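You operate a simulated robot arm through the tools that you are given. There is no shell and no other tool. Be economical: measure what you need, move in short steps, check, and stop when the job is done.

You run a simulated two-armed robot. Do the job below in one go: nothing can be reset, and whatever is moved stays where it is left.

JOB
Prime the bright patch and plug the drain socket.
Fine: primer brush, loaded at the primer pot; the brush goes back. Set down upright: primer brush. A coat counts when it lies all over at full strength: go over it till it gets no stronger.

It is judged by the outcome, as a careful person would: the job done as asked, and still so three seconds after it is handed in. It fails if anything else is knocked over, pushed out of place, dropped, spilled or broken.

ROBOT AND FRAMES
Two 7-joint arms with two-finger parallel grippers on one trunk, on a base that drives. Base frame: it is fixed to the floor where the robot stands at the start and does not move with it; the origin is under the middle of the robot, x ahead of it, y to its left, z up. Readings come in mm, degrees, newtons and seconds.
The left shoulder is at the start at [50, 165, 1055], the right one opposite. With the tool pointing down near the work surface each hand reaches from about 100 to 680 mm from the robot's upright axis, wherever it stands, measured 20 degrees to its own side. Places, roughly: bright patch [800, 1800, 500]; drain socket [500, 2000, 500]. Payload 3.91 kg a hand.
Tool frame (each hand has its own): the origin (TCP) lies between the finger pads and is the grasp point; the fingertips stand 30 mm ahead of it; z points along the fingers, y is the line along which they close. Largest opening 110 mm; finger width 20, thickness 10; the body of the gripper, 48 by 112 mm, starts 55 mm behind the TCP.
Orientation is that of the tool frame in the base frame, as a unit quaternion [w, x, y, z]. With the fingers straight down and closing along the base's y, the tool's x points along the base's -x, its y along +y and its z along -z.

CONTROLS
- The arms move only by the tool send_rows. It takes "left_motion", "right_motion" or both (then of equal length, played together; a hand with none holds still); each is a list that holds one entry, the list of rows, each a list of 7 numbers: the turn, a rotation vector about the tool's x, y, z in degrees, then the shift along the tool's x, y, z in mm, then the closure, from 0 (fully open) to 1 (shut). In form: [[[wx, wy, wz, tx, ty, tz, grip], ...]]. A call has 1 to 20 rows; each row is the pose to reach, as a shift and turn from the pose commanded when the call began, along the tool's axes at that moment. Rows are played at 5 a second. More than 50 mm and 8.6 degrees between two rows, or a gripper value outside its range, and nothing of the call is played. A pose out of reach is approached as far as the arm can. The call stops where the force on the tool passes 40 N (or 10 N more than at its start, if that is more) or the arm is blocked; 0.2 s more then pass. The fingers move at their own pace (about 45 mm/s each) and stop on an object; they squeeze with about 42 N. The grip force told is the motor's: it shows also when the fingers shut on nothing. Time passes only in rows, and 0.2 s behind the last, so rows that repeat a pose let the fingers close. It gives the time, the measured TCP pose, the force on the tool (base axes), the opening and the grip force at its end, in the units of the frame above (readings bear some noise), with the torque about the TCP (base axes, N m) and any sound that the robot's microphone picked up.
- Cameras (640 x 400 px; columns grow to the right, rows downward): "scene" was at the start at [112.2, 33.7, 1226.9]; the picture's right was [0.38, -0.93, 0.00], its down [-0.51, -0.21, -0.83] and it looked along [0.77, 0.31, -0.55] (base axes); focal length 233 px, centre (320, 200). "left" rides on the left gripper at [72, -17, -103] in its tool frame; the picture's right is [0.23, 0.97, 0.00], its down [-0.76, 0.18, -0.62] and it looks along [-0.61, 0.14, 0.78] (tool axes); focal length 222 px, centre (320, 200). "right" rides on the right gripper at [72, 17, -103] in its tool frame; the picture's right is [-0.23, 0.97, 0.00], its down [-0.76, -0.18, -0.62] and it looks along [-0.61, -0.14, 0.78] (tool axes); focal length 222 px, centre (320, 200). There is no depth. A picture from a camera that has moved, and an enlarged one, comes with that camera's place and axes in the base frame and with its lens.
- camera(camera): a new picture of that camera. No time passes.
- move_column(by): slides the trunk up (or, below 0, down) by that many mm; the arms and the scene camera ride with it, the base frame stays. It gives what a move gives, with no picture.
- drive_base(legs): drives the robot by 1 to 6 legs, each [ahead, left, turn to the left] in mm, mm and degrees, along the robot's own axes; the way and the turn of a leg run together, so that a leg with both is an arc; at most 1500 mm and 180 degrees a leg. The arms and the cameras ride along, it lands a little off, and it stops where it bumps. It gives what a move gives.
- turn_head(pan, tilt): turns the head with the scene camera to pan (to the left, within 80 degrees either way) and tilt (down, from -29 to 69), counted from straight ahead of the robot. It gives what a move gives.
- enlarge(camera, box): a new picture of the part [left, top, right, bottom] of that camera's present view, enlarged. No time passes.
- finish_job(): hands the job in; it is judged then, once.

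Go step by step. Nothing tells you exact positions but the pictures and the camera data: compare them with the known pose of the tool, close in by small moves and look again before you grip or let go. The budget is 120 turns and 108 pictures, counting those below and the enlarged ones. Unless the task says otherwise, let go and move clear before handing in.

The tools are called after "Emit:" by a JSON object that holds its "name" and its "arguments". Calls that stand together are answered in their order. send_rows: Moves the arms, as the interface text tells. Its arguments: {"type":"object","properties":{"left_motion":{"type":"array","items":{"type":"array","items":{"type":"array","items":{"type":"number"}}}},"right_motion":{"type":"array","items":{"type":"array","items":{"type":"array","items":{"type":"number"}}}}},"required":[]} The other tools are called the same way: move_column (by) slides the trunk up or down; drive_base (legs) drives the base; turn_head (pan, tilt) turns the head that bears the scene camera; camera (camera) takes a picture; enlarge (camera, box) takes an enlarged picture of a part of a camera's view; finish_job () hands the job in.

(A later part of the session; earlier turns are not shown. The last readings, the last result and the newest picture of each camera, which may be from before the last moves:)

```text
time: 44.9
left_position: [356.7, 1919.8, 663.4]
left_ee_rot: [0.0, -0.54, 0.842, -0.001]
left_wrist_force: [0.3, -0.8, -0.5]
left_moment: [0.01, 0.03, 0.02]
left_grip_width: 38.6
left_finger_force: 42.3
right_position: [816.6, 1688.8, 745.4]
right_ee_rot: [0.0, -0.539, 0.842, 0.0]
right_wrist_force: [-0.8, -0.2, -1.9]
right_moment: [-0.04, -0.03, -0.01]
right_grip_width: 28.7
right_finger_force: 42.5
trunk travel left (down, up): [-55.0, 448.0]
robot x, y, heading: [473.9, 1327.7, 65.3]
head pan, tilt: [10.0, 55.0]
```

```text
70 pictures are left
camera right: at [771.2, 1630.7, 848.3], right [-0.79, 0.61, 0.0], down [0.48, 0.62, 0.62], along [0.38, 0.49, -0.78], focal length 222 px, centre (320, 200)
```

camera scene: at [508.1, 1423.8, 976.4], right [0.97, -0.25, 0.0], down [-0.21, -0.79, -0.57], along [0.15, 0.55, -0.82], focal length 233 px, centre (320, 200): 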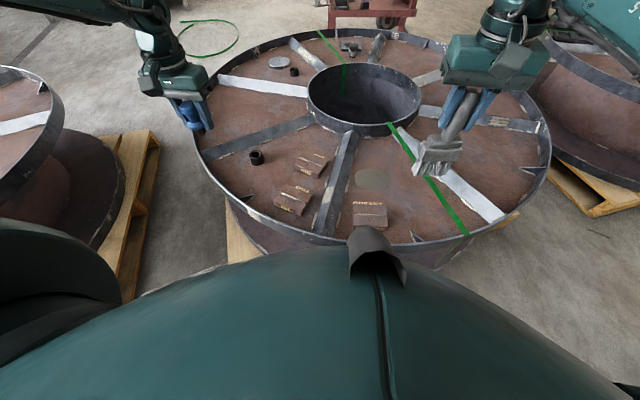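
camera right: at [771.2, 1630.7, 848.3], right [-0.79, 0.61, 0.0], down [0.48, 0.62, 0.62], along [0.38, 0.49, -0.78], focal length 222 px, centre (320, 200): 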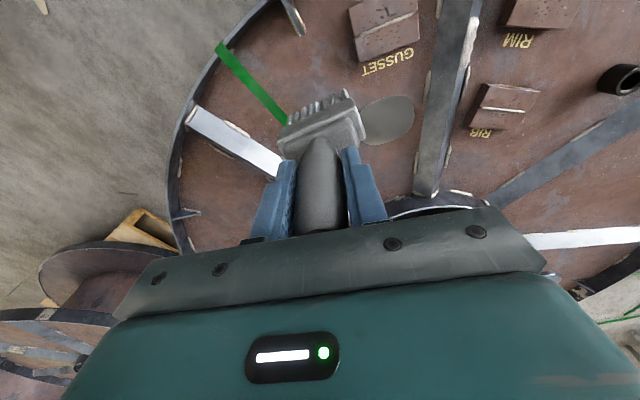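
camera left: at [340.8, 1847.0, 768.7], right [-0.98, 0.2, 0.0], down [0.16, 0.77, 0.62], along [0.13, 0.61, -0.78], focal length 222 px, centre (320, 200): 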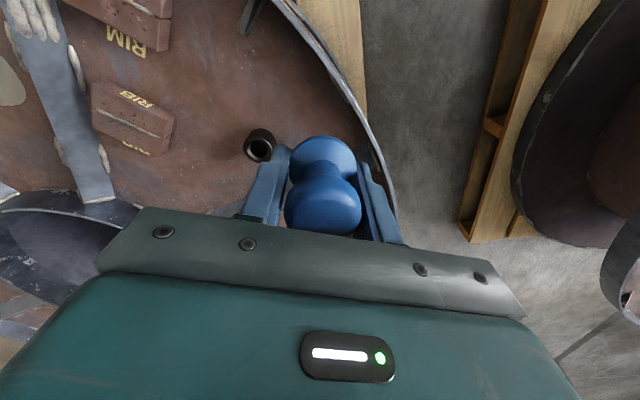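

Ring top estimated at about [458,1966,470]. Moving the plug above it.

Emit:
{"name": "send_rows", "arguments": {"left_motion": [[[0, 0, 0, -21, -18, 10, 1], [0, 0, 0, -42, -36, 20, 1], [0, 0, 0, -63, -54, 30, 1], [0, 0, 0, -84, -72, 50, 1], [0, 0, 0, -84, -72, 70, 1], [0, 0, 0, -84, -72, 70, 1], [0, 0, 0, -84, -72, 70, 1]]]}}

Emit:
{"name": "camera", "arguments": {"camera": "left"}}

Emit:
{"name": "enlarge", "arguments": {"camera": "scene", "box": [200, 80, 320, 170]}}

```text
time: 46.5
left_position: [440.4, 1951.8, 602.8]
left_ee_rot: [0.0, -0.539, 0.842, 0.0]
left_wrist_force: [0.1, -0.4, -0.3]
left_moment: [-0.01, 0.02, 0.03]
left_grip_width: 38.5
left_finger_force: 41.9
left hand out of reach, approached as far as the arm can: row 4, 5, 6, 7
right_position: [818.0, 1689.5, 744.8]
right_ee_rot: [0.001, -0.54, 0.842, 0.0]
right_wrist_force: [1.2, -0.2, -0.8]
right_moment: [-0.02, -0.01, -0.02]
right_grip_width: 28.4
right_finger_force: 42.2
trunk travel left (down, up): [-55.0, 448.0]
robot x, y, heading: [475.7, 1326.9, 65.0]
head pan, tilt: [10.0, 55.0]
```

```text
69 pictures are left
camera left: at [425.1, 1877.7, 706.0], right [-0.98, 0.2, 0.0], down [0.16, 0.77, 0.62], along [0.13, 0.61, -0.78], focal length 222 px, centre (320, 200)
```

left: 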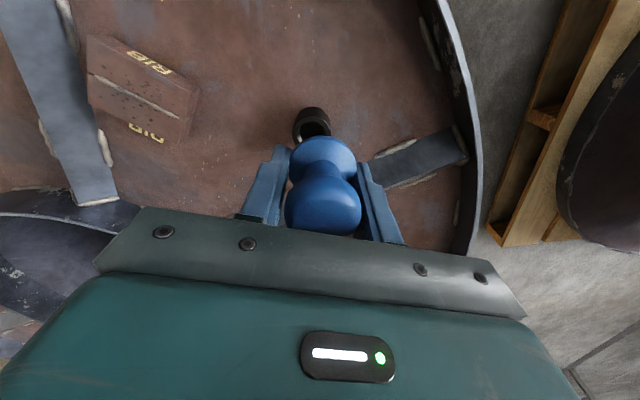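

```text
4.44 times, centred on (260, 125) of scene
camera zoom: at [508.2, 1423.8, 976.4], right [0.97, -0.25, 0.0], down [-0.21, -0.79, -0.57], along [0.15, 0.55, -0.82], focal length 1036 px, centre (587, 533)
```

zoom: 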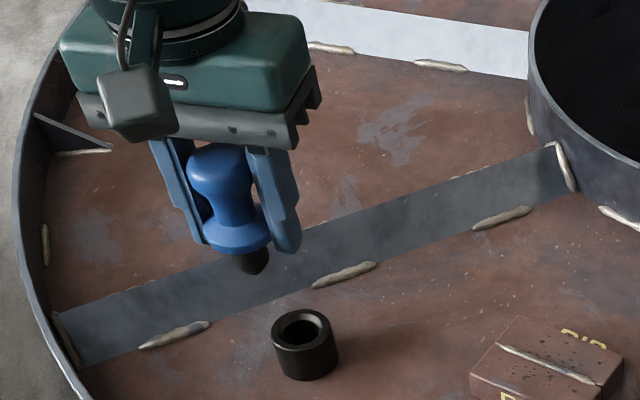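

Out of reach by ~25 mm. Shift the base 50 mm towards the reel and turn 15° right to bring the left shoulder closer.

Emit:
{"name": "drive_base", "arguments": {"legs": [[45, 21, 0], [0, 0, -15]]}}

Emit:
{"name": "turn_head", "arguments": {"pan": 30, "tilt": 45}}

Emit:
{"name": "camera", "arguments": {"camera": "scene"}}

Emit:
{"name": "camera", "arguments": {"camera": "left"}}

```text
time: 47.5
left_position: [440.6, 1992.4, 601.5]
left_ee_rot: [0.002, -0.54, 0.842, 0.001]
left_wrist_force: [0.3, 0.5, -0.1]
left_moment: [-0.04, -0.05, -0.03]
left_grip_width: 38.7
left_finger_force: 41.9
right_position: [816.3, 1729.4, 744.4]
right_ee_rot: [-0.001, -0.538, 0.843, -0.001]
right_wrist_force: [-0.5, -0.1, -1.8]
right_moment: [0.05, 0.05, 0.01]
right_grip_width: 27.9
right_finger_force: 42.2
trunk travel left (down, up): [-55.0, 448.0]
robot x, y, heading: [473.9, 1367.8, 65.3]
head pan, tilt: [10.0, 55.0]
stopped in leg 1: the robot was blocked; the commanded pose is now the measured one
```

```text
time: 48.4
left_position: [440.2, 1991.7, 601.1]
left_ee_rot: [0.002, -0.54, 0.842, 0.001]
left_wrist_force: [0.3, 0.3, -1.5]
left_moment: [0.0, 0.01, -0.02]
left_grip_width: 38.7
left_finger_force: 42.1
right_position: [816.4, 1730.3, 745.6]
right_ee_rot: [-0.001, -0.539, 0.842, 0.0]
right_wrist_force: [-1.0, 0.9, -0.8]
right_moment: [-0.01, -0.03, -0.01]
right_grip_width: 28.1
right_finger_force: 42.1
trunk travel left (down, up): [-55.0, 448.0]
robot x, y, heading: [474.2, 1368.1, 65.2]
head pan, tilt: [30.0, 45.0]
```

```text
67 pictures are left
camera scene: at [481.6, 1475.2, 989.8], right [1.0, 0.09, 0.0], down [0.06, -0.7, -0.71], along [-0.06, 0.7, -0.71], focal length 233 px, centre (320, 200)
```

scene: 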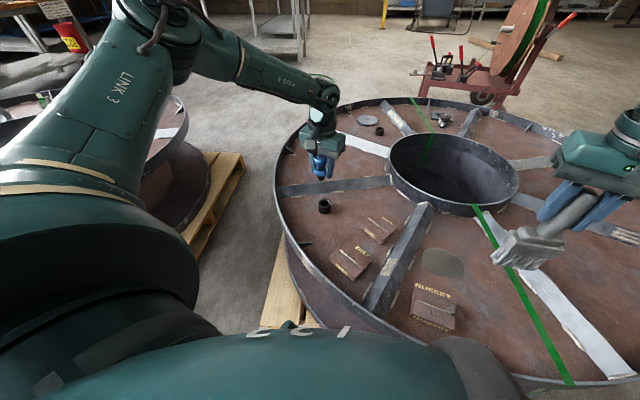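

```text
66 pictures are left
camera left: at [424.6, 1918.5, 706.2], right [-0.98, 0.2, 0.0], down [0.16, 0.76, 0.63], along [0.13, 0.61, -0.78], focal length 222 px, centre (320, 200)
```

left: 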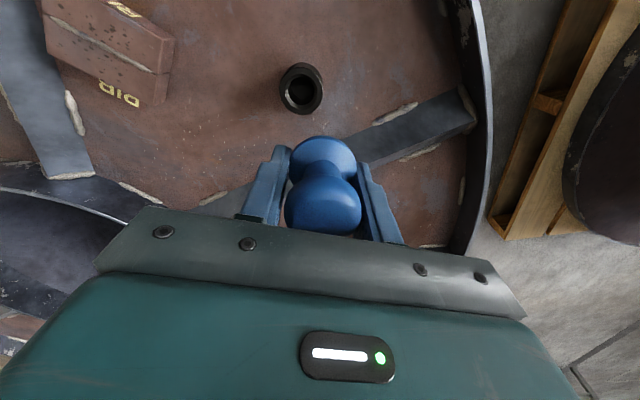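

The base touched the pallet and stopped, but 40 mm was gained. Ring top now triangulates to about [454,1966,478]; moving the plug above it.

Emit:
{"name": "send_rows", "arguments": {"left_motion": [[[0, 0, 0, 9, -12, 0, 1], [0, 0, 0, 18, -24, 0, 1], [0, 0, 0, 18, -24, 15, 1], [0, 0, 0, 18, -24, 27, 1], [0, 0, 0, 18, -24, 27, 1], [0, 0, 0, 18, -24, 27, 1]]]}}

Emit:
{"name": "camera", "arguments": {"camera": "left"}}

Emit:
{"name": "enlarge", "arguments": {"camera": "scene", "box": [270, 140, 390, 230]}}

```text
time: 49.8
left_position: [448.4, 1963.0, 578.5]
left_ee_rot: [0.004, -0.539, 0.842, 0.0]
left_wrist_force: [0.3, -0.1, -0.8]
left_moment: [-0.01, 0.01, 0.0]
left_grip_width: 38.6
left_finger_force: 42.2
left hand out of reach, approached as far as the arm can: row 4, 5, 6
right_position: [816.0, 1729.4, 744.6]
right_ee_rot: [0.0, -0.538, 0.843, 0.0]
right_wrist_force: [0.0, 0.4, -1.4]
right_moment: [0.0, -0.02, -0.01]
right_grip_width: 27.8
right_finger_force: 42.6
trunk travel left (down, up): [-55.0, 448.0]
robot x, y, heading: [473.6, 1367.3, 65.3]
head pan, tilt: [30.0, 45.0]
```

```text
65 pictures are left
camera left: at [433.3, 1889.0, 682.0], right [-0.98, 0.2, 0.0], down [0.16, 0.76, 0.63], along [0.13, 0.61, -0.78], focal length 222 px, centre (320, 200)
```

left: 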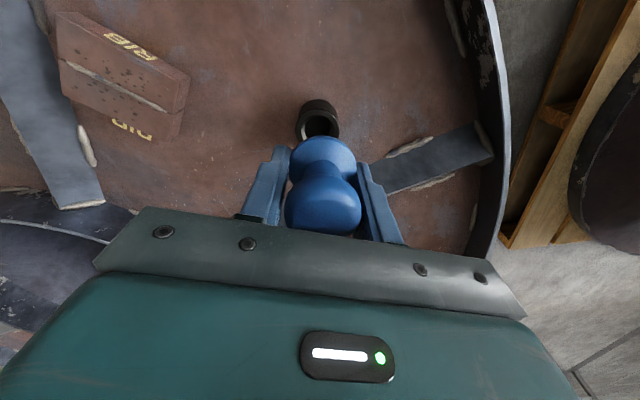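

```text
4.44 times, centred on (330, 185) of scene
camera zoom: at [481.5, 1475.2, 989.8], right [1.0, 0.09, 0.0], down [0.06, -0.7, -0.71], along [-0.06, 0.7, -0.71], focal length 1036 px, centre (276, 267)
```

zoom: 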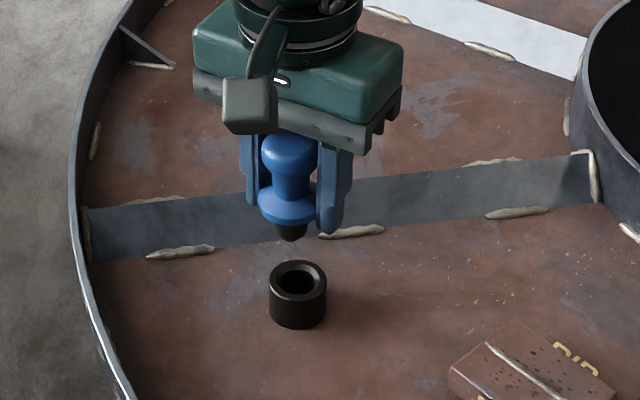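

Reach shrinks lower down. I'll raise both hands, lower the trunk the last 50 mm, back off a little, turn 25° right and come forward again.

Emit:
{"name": "send_rows", "arguments": {"left_motion": [[[0, 0, 0, 0, 0, -30, 1], [0, 0, 0, 10, 0, -60, 1], [0, 0, 0, 20, 0, -90, 1]]], "right_motion": [[[0, 0, 0, 0, 0, -30, 1], [0, 0, 0, 10, 0, -60, 1], [0, 0, 0, 20, 0, -90, 1]]]}}

Emit:
{"name": "move_column", "arguments": {"by": -52}}

Emit:
{"name": "drive_base", "arguments": {"legs": [[-50, 0, 0], [0, 0, -25]]}}

Emit:
{"name": "drive_base", "arguments": {"legs": [[45, 50, 0]]}}

```text
time: 50.5
left_position: [443.4, 1944.3, 666.9]
left_ee_rot: [0.001, -0.539, 0.842, 0.002]
left_wrist_force: [-0.9, 1.2, -0.4]
left_moment: [-0.04, 0.0, -0.01]
left_grip_width: 38.4
left_finger_force: 42.1
right_position: [806.2, 1713.8, 835.5]
right_ee_rot: [-0.001, -0.539, 0.842, -0.001]
right_wrist_force: [0.1, 0.1, -1.5]
right_moment: [-0.05, 0.0, 0.02]
right_grip_width: 27.8
right_finger_force: 42.1
trunk travel left (down, up): [-55.0, 448.0]
robot x, y, heading: [470.7, 1364.7, 65.1]
head pan, tilt: [30.0, 45.0]
```

```text
time: 51.5
left_position: [443.1, 1944.2, 614.9]
left_ee_rot: [0.002, -0.54, 0.842, 0.001]
left_wrist_force: [0.4, -0.9, -0.8]
left_moment: [0.01, -0.03, 0.0]
left_grip_width: 38.8
left_finger_force: 41.9
right_position: [806.5, 1713.8, 784.7]
right_ee_rot: [0.0, -0.539, 0.842, 0.0]
right_wrist_force: [-0.2, 0.2, -0.7]
right_moment: [0.01, 0.02, 0.0]
right_grip_width: 27.3
right_finger_force: 41.8
trunk travel left (down, up): [-3.0, 500.0]
robot x, y, heading: [476.8, 1366.8, 65.2]
head pan, tilt: [30.0, 45.0]
```

```text
time: 53.6
left_position: [661.6, 1863.2, 615.5]
left_ee_rot: [0.002, -0.35, 0.937, 0.002]
left_wrist_force: [0.3, -0.1, -1.5]
left_moment: [-0.02, 0.0, 0.02]
left_grip_width: 38.5
left_finger_force: 42.3
right_position: [899.9, 1501.1, 784.7]
right_ee_rot: [0.0, -0.35, 0.937, 0.0]
right_wrist_force: [-1.0, 0.2, -0.8]
right_moment: [0.03, 0.03, -0.02]
right_grip_width: 27.5
right_finger_force: 41.8
trunk travel left (down, up): [-3.0, 500.0]
robot x, y, heading: [452.8, 1325.6, 41.2]
head pan, tilt: [30.0, 45.0]
```

```text
time: 54.8
left_position: [663.1, 1917.0, 613.1]
left_ee_rot: [0.0, -0.351, 0.936, 0.002]
left_wrist_force: [-0.6, 0.0, -1.3]
left_moment: [0.02, -0.03, -0.02]
left_grip_width: 38.5
left_finger_force: 41.7
right_position: [900.0, 1554.5, 784.3]
right_ee_rot: [0.0, -0.351, 0.937, 0.0]
right_wrist_force: [0.4, 0.1, -1.6]
right_moment: [0.03, 0.0, 0.0]
right_grip_width: 27.4
right_finger_force: 42.0
trunk travel left (down, up): [-3.0, 500.0]
robot x, y, heading: [458.1, 1377.9, 40.6]
head pan, tilt: [30.0, 45.0]
stopped in leg 1: the robot was blocked; the commanded pose is now the measured one
```

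Base is close enough now. Move the left hand back over the ring; also check the brush grip since its width has crept down.

Emit:
{"name": "send_rows", "arguments": {"left_motion": [[[0, 0, 0, 25, 35, 0, 1], [0, 0, 0, 50, 70, 0, 1], [0, 0, 0, 75, 105, 0, 1], [0, 0, 0, 100, 140, 0, 1], [0, 0, 0, 127, 173, 0, 1], [0, 0, 0, 127, 173, 20, 1], [0, 0, 0, 127, 173, 30, 1], [0, 0, 0, 127, 173, 30, 1]]]}}

Emit:
{"name": "camera", "arguments": {"camera": "left"}}

Emit:
{"name": "camera", "arguments": {"camera": "right"}}

Emit:
{"name": "turn_head", "arguments": {"pan": 48, "tilt": 40}}

Emit:
{"name": "camera", "arguments": {"camera": "scene"}}

```text
time: 56.6
left_position: [454.2, 1963.3, 584.8]
left_ee_rot: [0.001, -0.35, 0.937, 0.001]
left_wrist_force: [-0.6, -0.2, -0.6]
left_moment: [-0.01, 0.0, 0.02]
left_grip_width: 38.6
left_finger_force: 42.3
right_position: [900.7, 1555.0, 784.2]
right_ee_rot: [-0.001, -0.351, 0.936, 0.0]
right_wrist_force: [-0.6, -0.5, -1.8]
right_moment: [0.02, 0.02, -0.01]
right_grip_width: 27.5
right_finger_force: 41.7
trunk travel left (down, up): [-3.0, 500.0]
robot x, y, heading: [455.4, 1373.4, 40.8]
head pan, tilt: [30.0, 45.0]
```

```text
63 pictures are left
camera left: at [410.7, 1901.6, 689.2], right [-0.81, 0.59, 0.0], down [0.46, 0.63, 0.62], along [0.36, 0.51, -0.78], focal length 222 px, centre (320, 200)
```

left: 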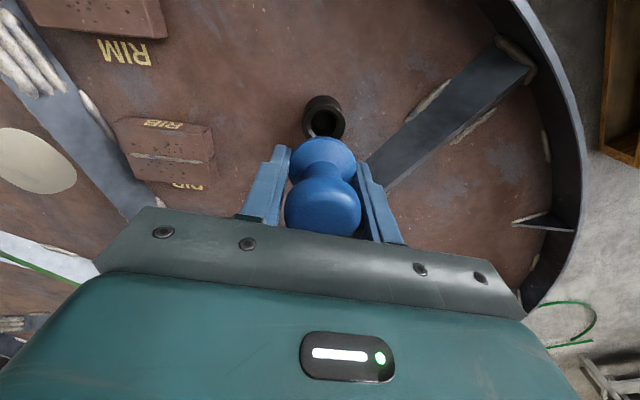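

```text
62 pictures are left
camera right: at [834.2, 1520.5, 886.7], right [-0.47, 0.88, 0.0], down [0.69, 0.37, 0.62], along [0.55, 0.29, -0.78], focal length 222 px, centre (320, 200)
```

right: 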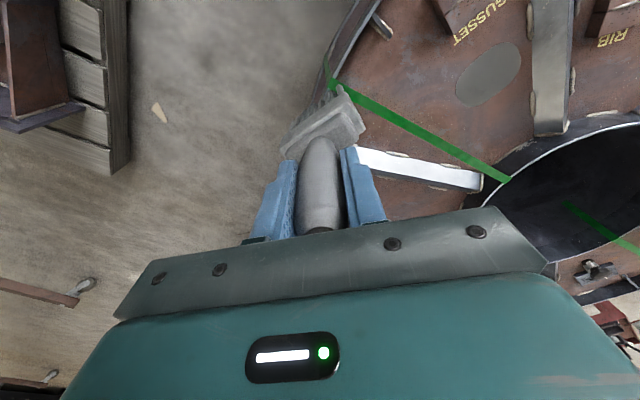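

```text
time: 57.4
left_position: [455.0, 1963.5, 584.1]
left_ee_rot: [0.001, -0.35, 0.937, 0.0]
left_wrist_force: [-0.1, -0.5, -0.4]
left_moment: [0.01, -0.02, -0.01]
left_grip_width: 38.5
left_finger_force: 42.2
right_position: [899.8, 1555.7, 782.6]
right_ee_rot: [-0.002, -0.35, 0.937, 0.0]
right_wrist_force: [0.1, -0.6, -1.1]
right_moment: [0.0, 0.01, 0.04]
right_grip_width: 27.5
right_finger_force: 42.0
trunk travel left (down, up): [-3.0, 500.0]
robot x, y, heading: [457.4, 1372.6, 40.7]
head pan, tilt: [48.0, 40.0]
```

```text
61 pictures are left
camera scene: at [480.5, 1480.1, 945.1], right [1.0, -0.02, 0.0], down [-0.01, -0.64, -0.77], along [0.02, 0.77, -0.64], focal length 233 px, centre (320, 200)
```

scene: 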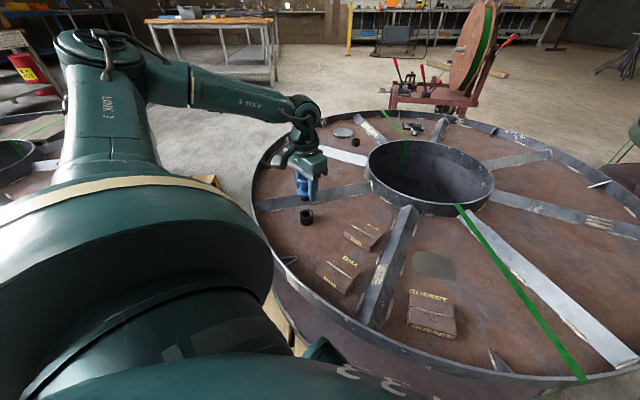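

Emit:
{"name": "enlarge", "arguments": {"camera": "scene", "box": [260, 150, 360, 240]}}

Emit:
{"name": "enlarge", "arguments": {"camera": "left", "box": [260, 80, 390, 170]}}

Emit:
{"name": "enlarge", "arguments": {"camera": "right", "box": [240, 60, 420, 240]}}

```text
4.44 times, centred on (310, 195) of scene
camera zoom: at [480.5, 1480.1, 945.1], right [1.0, -0.02, 0.0], down [-0.01, -0.64, -0.77], along [0.02, 0.77, -0.64], focal length 1036 px, centre (364, 222)
```

zoom: 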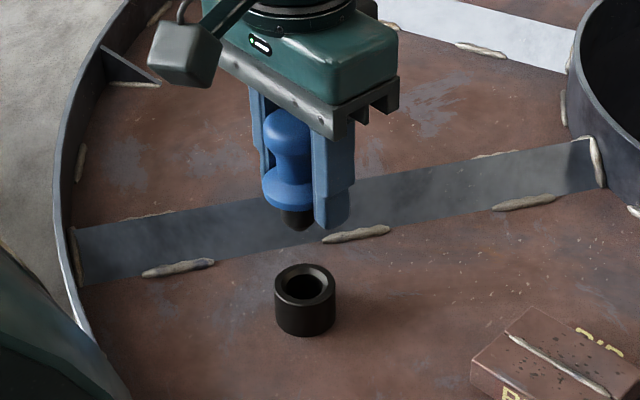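

```text
4.44 times, centred on (325, 125) of left
camera zoom: at [410.8, 1901.5, 689.4], right [-0.81, 0.59, 0.0], down [0.46, 0.63, 0.62], along [0.36, 0.51, -0.78], focal length 987 px, centre (298, 533)
```

zoom: 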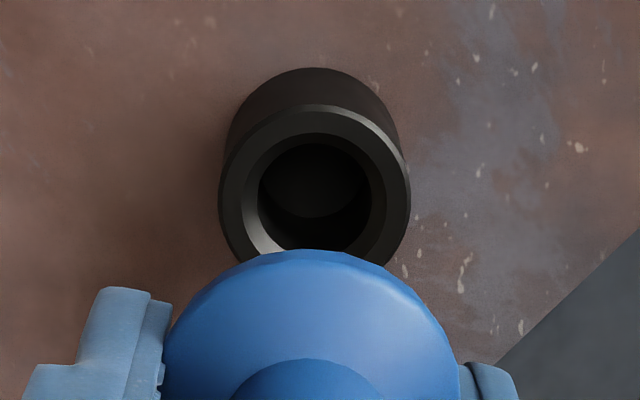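

```text
2.22 times, centred on (330, 150) of right
camera zoom: at [834.1, 1520.5, 886.8], right [-0.47, 0.88, 0.0], down [0.69, 0.37, 0.62], along [0.55, 0.29, -0.78], focal length 494 px, centre (298, 311)
```

zoom: 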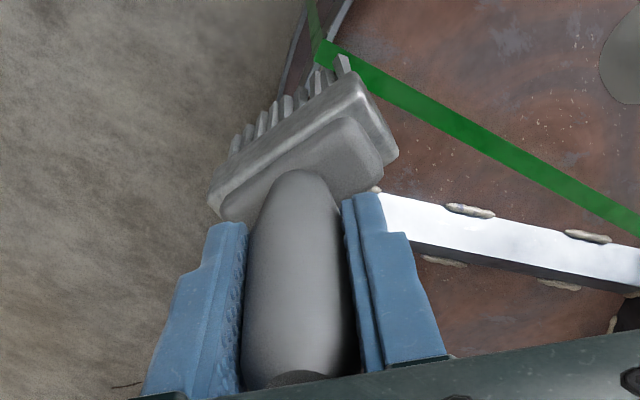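

Plug and ring nearly line up. Descending 35 mm with a small sideways correction, then checking.

Emit:
{"name": "send_rows", "arguments": {"left_motion": [[[0, 0, 0, 0, 1.5, 12, 1], [0, 0, 0, 0, 1.5, 24, 1], [0, 0, 0, 0, 1.5, 35, 1], [0, 0, 0, 0, 1.5, 35, 1]]]}}

Emit:
{"name": "enlarge", "arguments": {"camera": "scene", "box": [280, 180, 340, 234]}}

Emit:
{"name": "enlarge", "arguments": {"camera": "left", "box": [260, 80, 390, 170]}}

```text
time: 58.4
left_position: [453.4, 1965.4, 549.3]
left_ee_rot: [0.001, -0.35, 0.937, 0.001]
left_wrist_force: [0.2, 1.2, 0.3]
left_moment: [-0.01, 0.01, 0.0]
left_grip_width: 38.3
left_finger_force: 41.6
right_position: [898.9, 1555.3, 784.0]
right_ee_rot: [-0.001, -0.351, 0.936, 0.0]
right_wrist_force: [0.6, -0.2, -0.3]
right_moment: [-0.01, 0.03, -0.05]
right_grip_width: 27.4
right_finger_force: 42.4
trunk travel left (down, up): [-3.0, 500.0]
robot x, y, heading: [452.5, 1377.6, 40.9]
head pan, tilt: [48.0, 40.0]
```

```text
7.41 times, centred on (310, 207) of scene
camera zoom: at [480.4, 1480.1, 945.1], right [1.0, -0.02, 0.0], down [-0.01, -0.64, -0.77], along [0.02, 0.77, -0.64], focal length 1726 px, centre (394, 148)
```

zoom: 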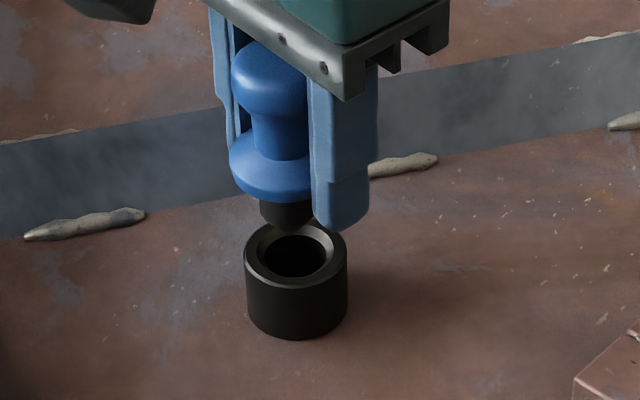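

```text
4.44 times, centred on (325, 125) of left
camera zoom: at [410.1, 1903.7, 653.9], right [-0.81, 0.59, 0.0], down [0.46, 0.63, 0.62], along [0.36, 0.51, -0.78], focal length 987 px, centre (298, 533)
```

zoom: 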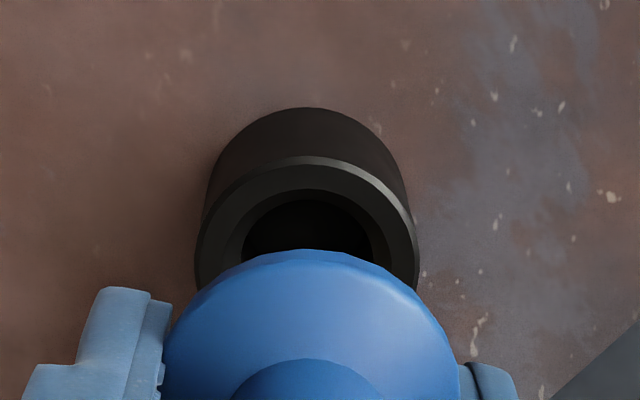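

Both views show the plug on the ring axis within a couple of mm. Lowering into the socket gently.

Emit:
{"name": "send_rows", "arguments": {"left_motion": [[[0, 0, 0, 0, -0.5, 8, 1], [0, 0, 0, 0, -0.5, 14, 1], [0, 0, 0, 0, -0.5, 20, 1], [0, 0, 0, 0, -0.5, 25, 1], [0, 0, 0, 0, -0.5, 30, 1], [0, 0, 0, 0, -0.5, 34, 1], [0, 0, 0, 0, -0.5, 34, 1]]]}}

Emit:
{"name": "enlarge", "arguments": {"camera": "scene", "box": [280, 180, 340, 234]}}

Emit:
{"name": "enlarge", "arguments": {"camera": "left", "box": [260, 80, 390, 170]}}

```text
time: 60.0
left_position: [452.5, 1966.5, 518.7]
left_ee_rot: [0.003, -0.35, 0.937, 0.004]
left_wrist_force: [-2.7, 18.1, 23.9]
left_moment: [0.16, -0.14, -0.09]
left_grip_width: 38.7
left_finger_force: 42.0
right_position: [899.2, 1554.2, 785.7]
right_ee_rot: [0.0, -0.35, 0.937, 0.001]
right_wrist_force: [0.3, -0.3, -1.8]
right_moment: [0.0, -0.01, 0.0]
right_grip_width: 27.6
right_finger_force: 41.4
trunk travel left (down, up): [-3.0, 500.0]
robot x, y, heading: [455.6, 1376.3, 41.0]
head pan, tilt: [48.0, 40.0]
```

```text
7.41 times, centred on (310, 207) of scene
camera zoom: at [480.3, 1479.0, 945.6], right [1.0, -0.02, 0.0], down [-0.01, -0.64, -0.77], along [0.02, 0.77, -0.64], focal length 1726 px, centre (394, 148)
```

zoom: 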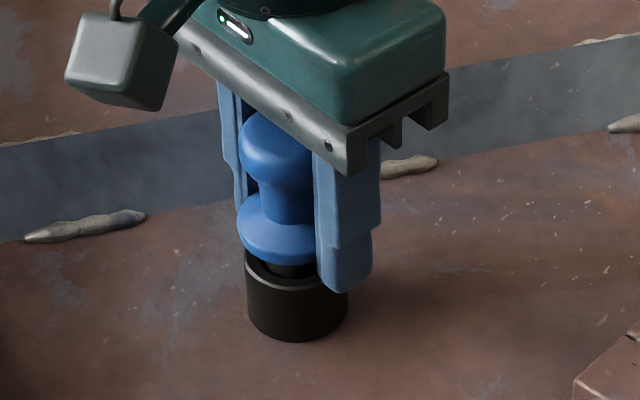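

```text
4.44 times, centred on (325, 125) of left
camera zoom: at [410.5, 1904.0, 621.9], right [-0.81, 0.59, 0.0], down [0.46, 0.63, 0.63], along [0.37, 0.51, -0.78], focal length 987 px, centre (298, 533)
```

zoom: 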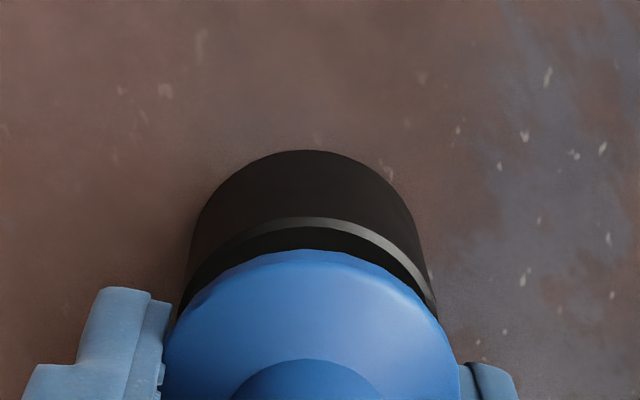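

Plug is part-way in; the +y side force says the bore lies a few mm further in +y. Shifting that way and pressing on.

Emit:
{"name": "send_rows", "arguments": {"left_motion": [[[0, 0, 0, -1.3, 1.5, -1, 1], [0, 0, 0, -2.6, 3, 0, 1], [0, 0, 0, -2.6, 3, 3, 1], [0, 0, 0, -2.6, 3, 6, 1], [0, 0, 0, -2.6, 3, 9, 1], [0, 0, 0, -2.6, 3, 9, 1]]]}}

Emit:
{"name": "enlarge", "arguments": {"camera": "scene", "box": [280, 180, 340, 234]}}

```text
time: 60.8
left_position: [454.7, 1966.9, 517.2]
left_ee_rot: [0.001, -0.349, 0.937, 0.0]
left_wrist_force: [-8.8, -6.2, 24.8]
left_moment: [-0.6, 0.03, -0.16]
left_grip_width: 38.8
left_finger_force: 41.4
right_position: [899.7, 1554.5, 784.1]
right_ee_rot: [-0.001, -0.35, 0.937, 0.0]
right_wrist_force: [0.5, -0.4, -1.0]
right_moment: [0.03, -0.02, 0.03]
right_grip_width: 27.3
right_finger_force: 41.6
trunk travel left (down, up): [-3.0, 500.0]
robot x, y, heading: [455.3, 1377.1, 41.0]
head pan, tilt: [48.0, 40.0]
stopped in row 3 (left hand): the force on the tool passed its limit at 44 N (the readings are from after the stop); the commanded pose is now the measured one
```

```text
7.41 times, centred on (310, 207) of scene
camera zoom: at [479.9, 1478.3, 945.3], right [1.0, -0.02, 0.0], down [-0.01, -0.64, -0.77], along [0.01, 0.77, -0.64], focal length 1726 px, centre (394, 148)
```

zoom: 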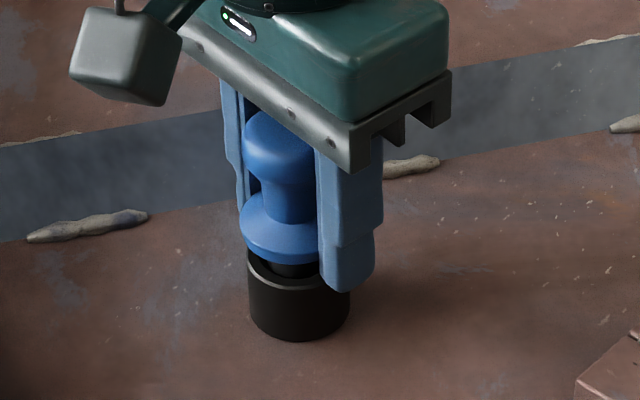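

Slightly overshot sideways; ease back ~1.5 mm and press again in small steps.

Emit:
{"name": "send_rows", "arguments": {"left_motion": [[[0, 0, 0, 1.5, 0.2, -2, 1], [0, 0, 0, 1.5, 0.2, 0, 1], [0, 0, 0, 1.5, 0.2, 2, 1], [0, 0, 0, 1.5, 0.2, 4, 1], [0, 0, 0, 1.5, 0.2, 6, 1], [0, 0, 0, 1.5, 0.2, 8, 1], [0, 0, 0, 1.5, 0.2, 10, 1]]]}}

Emit:
{"name": "enlarge", "arguments": {"camera": "scene", "box": [280, 180, 340, 234]}}

```text
time: 61.6
left_position: [455.5, 1966.5, 518.0]
left_ee_rot: [0.002, -0.35, 0.937, 0.003]
left_wrist_force: [-9.6, -7.1, 24.8]
left_moment: [-0.65, 0.04, -0.02]
left_grip_width: 38.6
left_finger_force: 42.1
right_position: [899.9, 1554.8, 784.5]
right_ee_rot: [0.0, -0.351, 0.936, 0.001]
right_wrist_force: [-0.2, 1.0, -0.5]
right_moment: [0.0, 0.03, 0.02]
right_grip_width: 27.8
right_finger_force: 42.1
trunk travel left (down, up): [-3.0, 500.0]
robot x, y, heading: [456.2, 1372.0, 41.0]
head pan, tilt: [48.0, 40.0]
stopped in row 4 (left hand): the force on the tool passed its limit at 43 N (the readings are from after the stop); the commanded pose is now the measured one
```

```text
7.41 times, centred on (310, 207) of scene
camera zoom: at [479.8, 1478.2, 945.4], right [1.0, -0.02, 0.0], down [-0.01, -0.64, -0.77], along [0.01, 0.77, -0.64], focal length 1726 px, centre (394, 148)
```

zoom: 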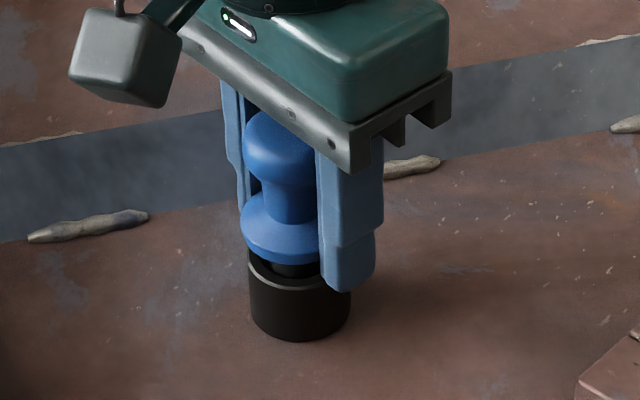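

Still pushed back along tool +x (towards me). Lift slightly, shift 3 mm that way, press again.

Emit:
{"name": "send_rows", "arguments": {"left_motion": [[[0, 0, 0, 1.5, 0, -3, 1], [0, 0, 0, 3, 0, -3, 1], [0, 0, 0, 3, 0, 0, 1], [0, 0, 0, 3, 0, 2, 1], [0, 0, 0, 3, 0, 4, 1], [0, 0, 0, 3, 0, 6, 1], [0, 0, 0, 3, 0, 8, 1]]]}}

Emit:
{"name": "enlarge", "arguments": {"camera": "scene", "box": [280, 180, 340, 234]}}

Emit:
{"name": "enlarge", "arguments": {"camera": "left", "box": [220, 80, 430, 250]}}

```text
time: 62.8
left_position: [453.9, 1966.6, 518.3]
left_ee_rot: [0.006, -0.35, 0.937, 0.003]
left_wrist_force: [-9.6, -7.6, 24.3]
left_moment: [-0.68, 0.01, -0.11]
left_grip_width: 38.4
left_finger_force: 41.6
right_position: [900.2, 1555.2, 783.6]
right_ee_rot: [-0.001, -0.351, 0.936, 0.001]
right_wrist_force: [0.0, -0.8, -0.8]
right_moment: [-0.03, 0.02, -0.01]
right_grip_width: 27.7
right_finger_force: 42.1
trunk travel left (down, up): [-3.0, 500.0]
robot x, y, heading: [455.5, 1377.2, 41.0]
head pan, tilt: [48.0, 40.0]
stopped in row 5 (left hand): the force on the tool passed its limit at 43 N (the readings are from after the stop); the commanded pose is now the measured one
```

```text
7.41 times, centred on (310, 207) of scene
camera zoom: at [479.7, 1478.3, 945.4], right [1.0, -0.02, 0.0], down [-0.01, -0.64, -0.77], along [0.01, 0.77, -0.64], focal length 1726 px, centre (394, 148)
```

zoom: 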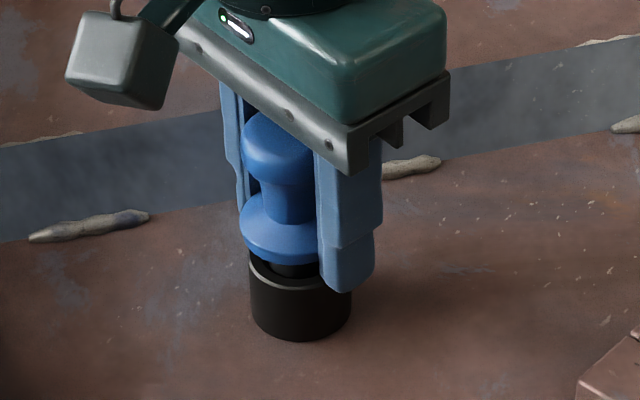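

```text
2.35 times, centred on (325, 165) of left
camera zoom: at [409.2, 1904.4, 621.7], right [-0.81, 0.59, 0.0], down [0.45, 0.63, 0.63], along [0.37, 0.51, -0.77], focal length 523 px, centre (308, 282)
```

zoom: 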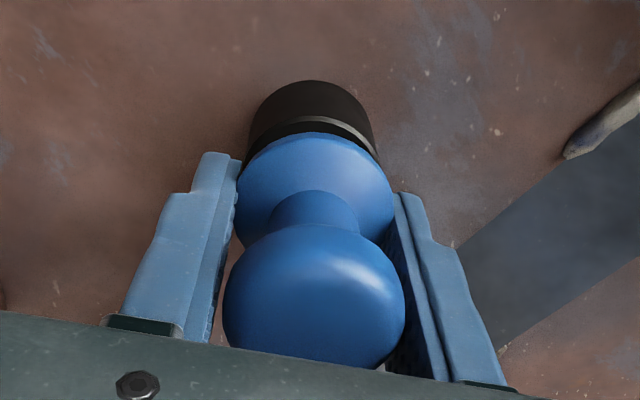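

The torque shows the contact is on a fingertip resting on the ring, not the plug: I hold the plug too low. It stands in the socket, so I'll open, raise 14 mm, and regrip higher on the knob.

Emit:
{"name": "send_rows", "arguments": {"left_motion": [[[0, 0, 0, 0, 0, -2, 1], [0, 0, 0, 0, 0, -2, 0.45], [0, 0, 0, 0, 0, -2, 0.45], [0, 0, 0, 0, 0, -2, 0.45], [0, 0, 0, 0, 0, -10, 0.45], [0, 0, 0, 0, 0, -16, 0.45], [0, 0, 0, 0, 0, -16, 0.45]]]}}

Emit:
{"name": "enlarge", "arguments": {"camera": "scene", "box": [280, 180, 340, 234]}}

Emit:
{"name": "enlarge", "arguments": {"camera": "left", "box": [220, 80, 430, 250]}}

```text
time: 64.4
left_position: [453.4, 1968.6, 530.6]
left_ee_rot: [0.005, -0.349, 0.937, 0.002]
left_wrist_force: [0.0, 0.6, -0.1]
left_moment: [0.0, -0.01, 0.04]
left_grip_width: 60.7
left_finger_force: 0.0
right_position: [900.5, 1556.0, 783.5]
right_ee_rot: [0.0, -0.35, 0.937, 0.0]
right_wrist_force: [0.1, 0.1, -1.6]
right_moment: [0.02, 0.0, -0.03]
right_grip_width: 27.4
right_finger_force: 42.0
trunk travel left (down, up): [-3.0, 500.0]
robot x, y, heading: [453.8, 1377.5, 40.9]
head pan, tilt: [48.0, 40.0]
```

```text
7.41 times, centred on (310, 207) of scene
camera zoom: at [480.3, 1480.1, 945.1], right [1.0, -0.02, 0.0], down [-0.01, -0.64, -0.77], along [0.01, 0.77, -0.64], focal length 1726 px, centre (394, 148)
```

zoom: 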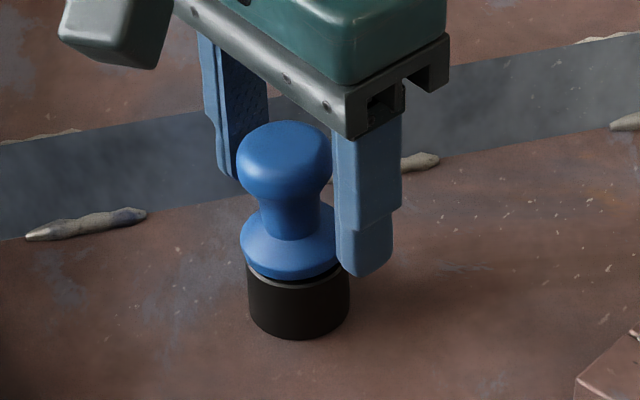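

```text
2.35 times, centred on (325, 165) of left
camera zoom: at [409.7, 1906.4, 635.4], right [-0.81, 0.59, 0.0], down [0.45, 0.63, 0.63], along [0.37, 0.51, -0.78], focal length 523 px, centre (308, 282)
```

zoom: 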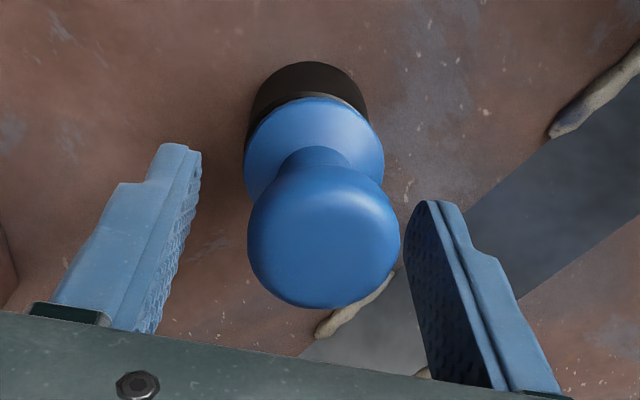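

The plug dropped nearly home. I'll rise, shut the fingers and press its knob straight down to seat it.

Emit:
{"name": "send_rows", "arguments": {"left_motion": [[[0, 0, 0, 0, 0, -35, 0.45], [0, 0, 0, 0, 0, -70, 0.45], [0, 0, 0, 0, 0, -70, 1], [0, 0, 0, 0, 0, -70, 1], [0, 0, 0, 0, 0, -70, 1], [0, 0, 0, 0, 0, -70, 1], [0, 0, 0, 0, 0, -50, 1], [0, 0, 0, 0, 0, -40, 1], [0, 0, 0, 0, 0, -35, 1], [0, 0, 0, 0, 0, -30, 1], [0, 0, 0, 0, 0, -27, 1], [0, 0, 0, 0, 0, -24, 1], [0, 0, 0, 0, 0, -21, 1], [0, 0, 0, 0, 0, -18, 1], [0, 0, 0, 0, 0, -15, 1], [0, 0, 0, 0, 0, -12, 1]]]}}

Emit:
{"name": "enlarge", "arguments": {"camera": "scene", "box": [280, 180, 340, 234]}}

```text
time: 66.6
left_position: [458.5, 1968.7, 569.0]
left_ee_rot: [0.012, -0.348, 0.938, 0.007]
left_wrist_force: [-2.2, -5.9, 22.0]
left_moment: [-0.36, 0.25, 0.13]
left_grip_width: 0.1
left_finger_force: 38.0
right_position: [899.5, 1554.7, 784.6]
right_ee_rot: [0.0, -0.351, 0.936, 0.002]
right_wrist_force: [1.1, 0.2, -1.2]
right_moment: [0.0, 0.02, 0.01]
right_grip_width: 27.4
right_finger_force: 42.2
trunk travel left (down, up): [-3.0, 500.0]
robot x, y, heading: [456.4, 1378.2, 40.9]
head pan, tilt: [48.0, 40.0]
stopped in row 11 (left hand): the force on the tool passed its limit at 44 N (the readings are from after the stop); the commanded pose is now the measured one
```

```text
7.41 times, centred on (310, 207) of scene
camera zoom: at [480.1, 1478.4, 945.5], right [1.0, -0.02, 0.0], down [-0.01, -0.64, -0.77], along [0.01, 0.77, -0.64], focal length 1726 px, centre (394, 148)
```

zoom: 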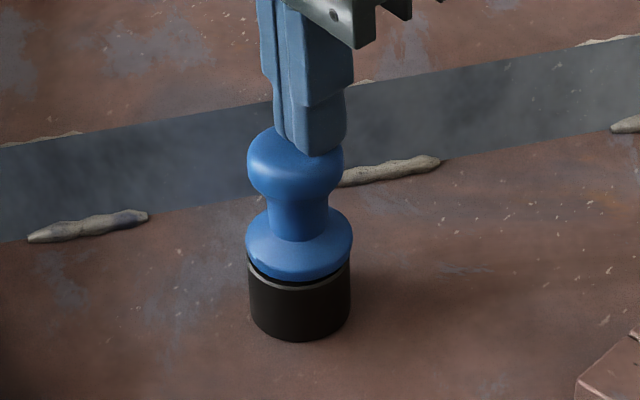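

Pressed with 44 N; it now looks just as it did in its holder. Lifting the hand clear and checking.

Emit:
{"name": "send_rows", "arguments": {"left_motion": [[[0, 0, 0, 0, 0, -20, 1], [0, 0, 0, 0, 0, -60, 1], [0, 0, 0, 25, 15, -95, 1], [0, 0, 0, 60, 40, -115, 0.5], [0, 0, 0, 100, 65, -125, 0.2], [0, 0, 0, 130, 90, -125, 0.2]]]}}

Emit:
{"name": "enlarge", "arguments": {"camera": "scene", "box": [280, 180, 340, 234]}}

Emit:
{"name": "camera", "arguments": {"camera": "right"}}

```text
time: 68.0
left_position: [331.0, 1947.4, 694.9]
left_ee_rot: [-0.008, -0.348, 0.937, -0.001]
left_wrist_force: [0.2, 0.7, 7.3]
left_moment: [0.0, 0.02, -0.01]
left_grip_width: 67.4
left_finger_force: 0.0
left hand out of reach, approached as far as the arm can: row 5, 6
right_position: [899.2, 1555.0, 783.7]
right_ee_rot: [-0.001, -0.35, 0.937, 0.0]
right_wrist_force: [0.3, 0.2, -1.1]
right_moment: [-0.02, 0.01, 0.03]
right_grip_width: 27.6
right_finger_force: 41.6
trunk travel left (down, up): [-3.0, 500.0]
robot x, y, heading: [457.4, 1377.0, 40.9]
head pan, tilt: [48.0, 40.0]
```

```text
7.41 times, centred on (310, 207) of scene
camera zoom: at [480.4, 1479.8, 945.3], right [1.0, -0.02, 0.0], down [-0.01, -0.64, -0.77], along [0.01, 0.77, -0.64], focal length 1726 px, centre (394, 148)
```

zoom: 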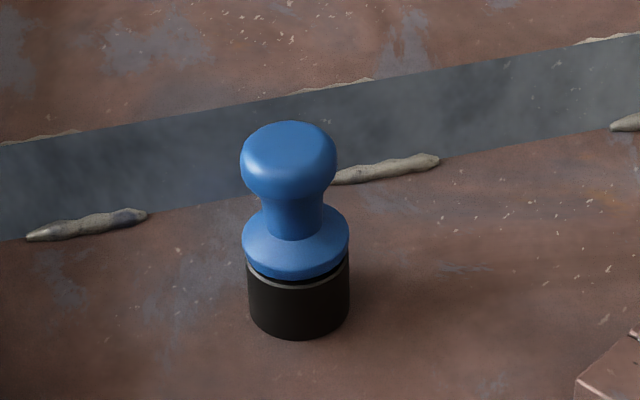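

```text
45 pictures are left
camera right: at [834.0, 1520.7, 886.9], right [-0.47, 0.88, 0.0], down [0.69, 0.37, 0.62], along [0.55, 0.29, -0.78], focal length 222 px, centre (320, 200)
```

right: 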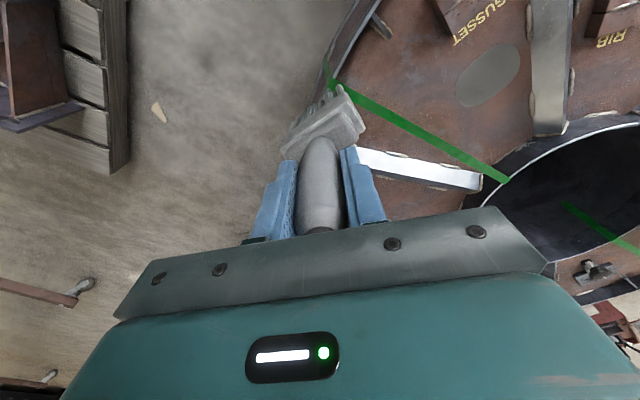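

The plug is upright and seated. Now the patch, about [761,1803,462]: back off slightly and turn left in small steps so the right arm reaches it, easing inertia on the brush.

Emit:
{"name": "drive_base", "arguments": {"legs": [[-12, 0, 0], [0, 0, 6], [0, 0, 6], [0, 0, 6], [0, 0, 6]]}}

Emit:
{"name": "turn_head", "arguments": {"pan": -5, "tilt": 45}}

Emit:
{"name": "camera", "arguments": {"camera": "scene"}}

Emit:
{"name": "camera", "arguments": {"camera": "right"}}

```text
time: 70.9
left_position: [101.5, 1841.6, 701.6]
left_ee_rot: [0.01, -0.535, 0.845, 0.007]
left_wrist_force: [0.5, 0.3, 0.3]
left_moment: [0.0, -0.03, 0.01]
left_grip_width: 88.3
left_finger_force: 0.0
right_position: [778.4, 1713.3, 783.3]
right_ee_rot: [0.0, -0.537, 0.843, -0.001]
right_wrist_force: [0.1, 0.2, -1.8]
right_moment: [-0.01, 0.01, 0.03]
right_grip_width: 27.7
right_finger_force: 42.0
trunk travel left (down, up): [-3.0, 500.0]
robot x, y, heading: [446.7, 1364.8, 64.8]
head pan, tilt: [48.0, 40.0]
```

```text
time: 72.1
left_position: [101.1, 1842.3, 701.8]
left_ee_rot: [0.009, -0.535, 0.845, 0.007]
left_wrist_force: [0.0, 0.2, -0.1]
left_moment: [-0.03, 0.0, 0.0]
left_grip_width: 88.2
left_finger_force: 0.0
right_position: [778.7, 1712.6, 783.8]
right_ee_rot: [-0.001, -0.537, 0.844, -0.001]
right_wrist_force: [-1.1, -0.5, -1.0]
right_moment: [0.0, 0.0, 0.01]
right_grip_width: 27.6
right_finger_force: 42.1
trunk travel left (down, up): [-3.0, 500.0]
robot x, y, heading: [448.8, 1364.8, 64.9]
head pan, tilt: [-5.0, 45.0]
```

```text
44 pictures are left
camera scene: at [500.5, 1464.9, 937.8], right [0.87, -0.5, 0.0], down [-0.35, -0.61, -0.71], along [0.35, 0.61, -0.71], focal length 233 px, centre (320, 200)
```

scene: 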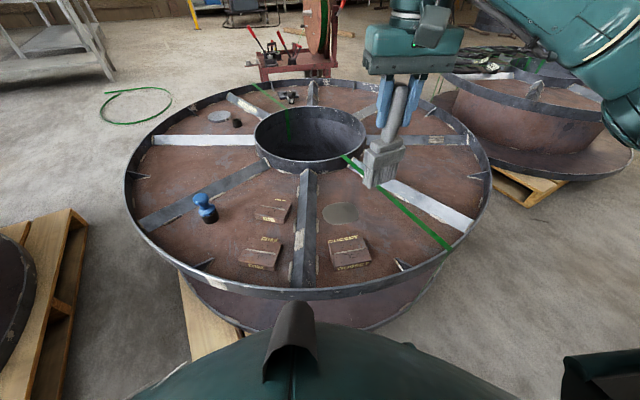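

```text
43 pictures are left
camera right: at [732.9, 1654.3, 886.7], right [-0.79, 0.62, 0.0], down [0.48, 0.62, 0.62], along [0.38, 0.49, -0.78], focal length 222 px, centre (320, 200)
```

right: 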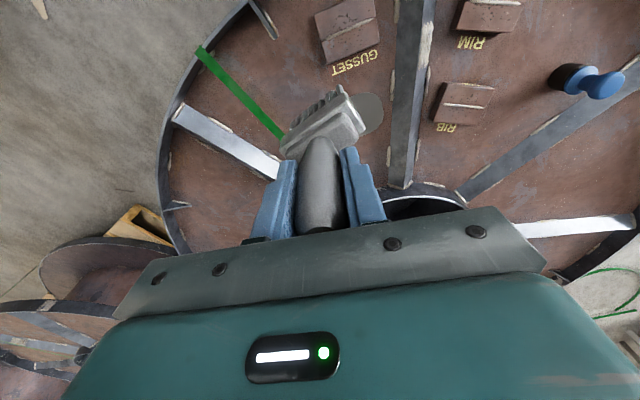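

Emit:
{"name": "enlarge", "arguments": {"camera": "scene", "box": [300, 70, 440, 280]}}

Emit:
{"name": "enlarge", "arguments": {"camera": "right", "box": [240, 60, 420, 240]}}

```text
1.90 times, centred on (370, 175) of scene
camera zoom: at [500.5, 1464.9, 937.8], right [0.87, -0.5, 0.0], down [-0.35, -0.61, -0.71], along [0.35, 0.61, -0.71], focal length 444 px, centre (225, 248)
```

zoom: 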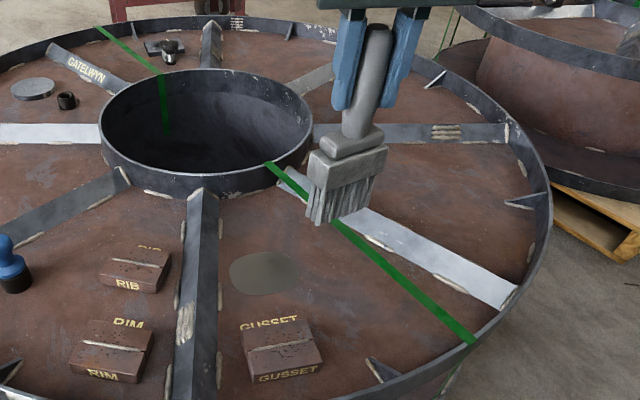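

```text
2.22 times, centred on (330, 150) of right
camera zoom: at [732.9, 1654.3, 886.7], right [-0.79, 0.62, 0.0], down [0.48, 0.62, 0.62], along [0.38, 0.49, -0.78], focal length 494 px, centre (298, 311)
```

zoom: 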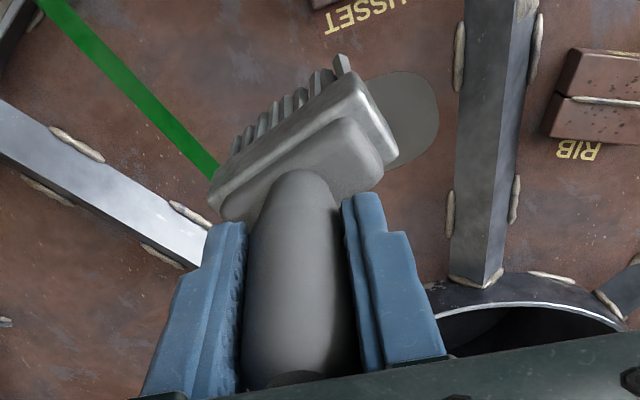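

Brush hangs vertical, tips ~155 mm below the TCP. I'll move over the patch centre [757,1802], turn the brush 22° to match the patch, and lower to just above it.

Emit:
{"name": "send_rows", "arguments": {"right_motion": [[[0, 0, 4, -18, 14, 0, 1], [0, 0, 8, -36, 29, 0, 1], [0, 0, 13, -54, 43, 0, 1], [0, 0, 18, -71, 58, 0, 1], [0, 0, 22, -71, 58, 30, 1], [0, 0, 22, -71, 58, 65, 1], [0, 0, 22, -71, 58, 100, 1], [0, 0, 22, -71, 58, 125, 1], [0, 0, 22, -71, 58, 140, 1], [0, 0, 22, -71, 58, 140, 1]]]}}

Emit:
{"name": "enlarge", "arguments": {"camera": "scene", "box": [290, 120, 420, 280]}}

Emit:
{"name": "enlarge", "arguments": {"camera": "right", "box": [220, 20, 420, 200]}}

```text
time: 74.3
left_position: [101.7, 1842.3, 702.3]
left_ee_rot: [0.009, -0.535, 0.845, 0.007]
left_wrist_force: [0.4, -0.3, -0.3]
left_moment: [0.03, 0.0, -0.01]
left_grip_width: 88.2
left_finger_force: 0.2
right_position: [755.7, 1801.4, 642.9]
right_ee_rot: [-0.001, -0.366, 0.93, 0.0]
right_wrist_force: [0.3, 0.0, -1.9]
right_moment: [0.0, 0.01, -0.02]
right_grip_width: 27.6
right_finger_force: 41.8
trunk travel left (down, up): [-3.0, 500.0]
robot x, y, heading: [447.3, 1366.1, 64.9]
head pan, tilt: [-5.0, 45.0]
```

```text
2.50 times, centred on (355, 200) of scene
camera zoom: at [500.5, 1464.9, 937.8], right [0.87, -0.5, 0.0], down [-0.35, -0.61, -0.71], along [0.35, 0.61, -0.71], focal length 583 px, centre (232, 200)
```

zoom: 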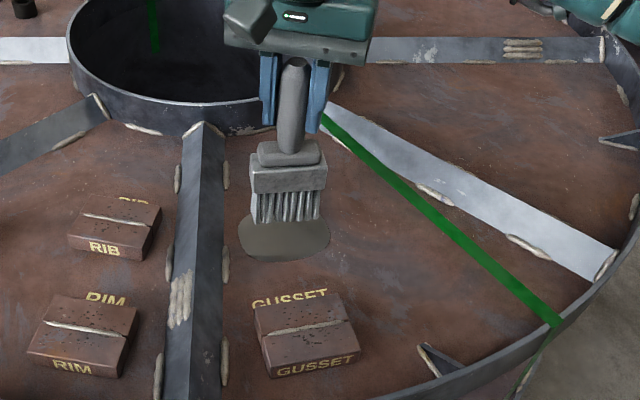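

```text
2.22 times, centred on (320, 110) of right
camera zoom: at [691.3, 1763.4, 746.1], right [-0.5, 0.87, 0.0], down [0.68, 0.39, 0.62], along [0.54, 0.31, -0.78], focal length 494 px, centre (320, 400)
```

zoom: 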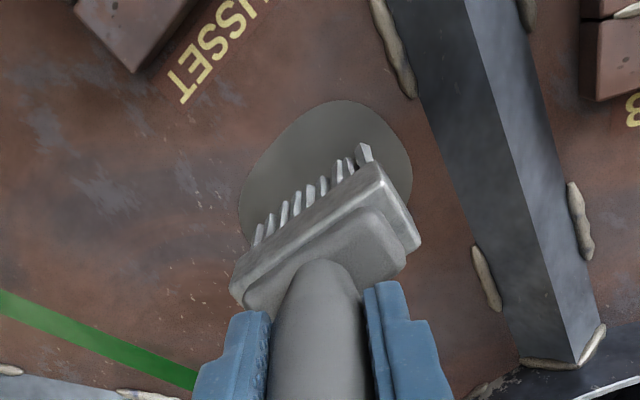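

Brush is centred over the patch. Lowering to touch and reading the force.

Emit:
{"name": "send_rows", "arguments": {"right_motion": [[[0, 0, 0, 2, 0, 12, 1], [0, 0, 0, 4, 0, 22, 1], [0, 0, 0, 4, 0, 27, 1], [0, 0, 0, 4, 0, 30, 1], [0, 0, 0, 4, 0, 30, 1]]]}}

Emit:
{"name": "enlarge", "arguments": {"camera": "scene", "box": [310, 160, 390, 230]}}

```text
time: 75.5
left_position: [101.8, 1840.5, 701.4]
left_ee_rot: [0.009, -0.535, 0.844, 0.006]
left_wrist_force: [0.3, 0.2, 0.9]
left_moment: [0.01, -0.01, -0.03]
left_grip_width: 88.0
left_finger_force: 0.1
right_position: [755.1, 1799.2, 613.3]
right_ee_rot: [-0.001, -0.367, 0.93, 0.0]
right_wrist_force: [0.1, 0.3, -1.4]
right_moment: [0.0, -0.03, -0.01]
right_grip_width: 27.6
right_finger_force: 41.3
trunk travel left (down, up): [-3.0, 500.0]
robot x, y, heading: [445.0, 1370.5, 64.9]
head pan, tilt: [-5.0, 45.0]
```

```text
5.71 times, centred on (350, 195) of scene
camera zoom: at [500.5, 1464.9, 937.8], right [0.87, -0.5, 0.0], down [-0.35, -0.61, -0.71], along [0.35, 0.61, -0.71], focal length 1332 px, centre (149, 229)
```

zoom: 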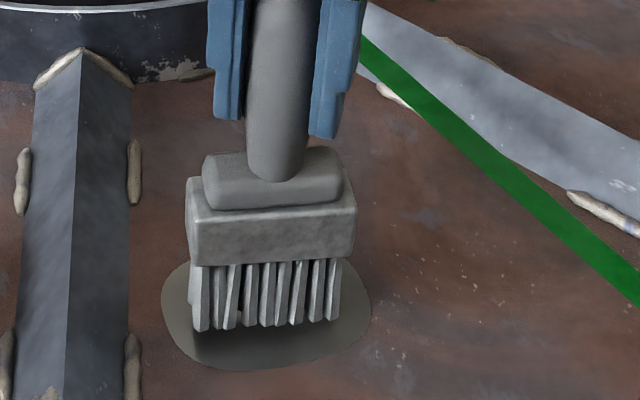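

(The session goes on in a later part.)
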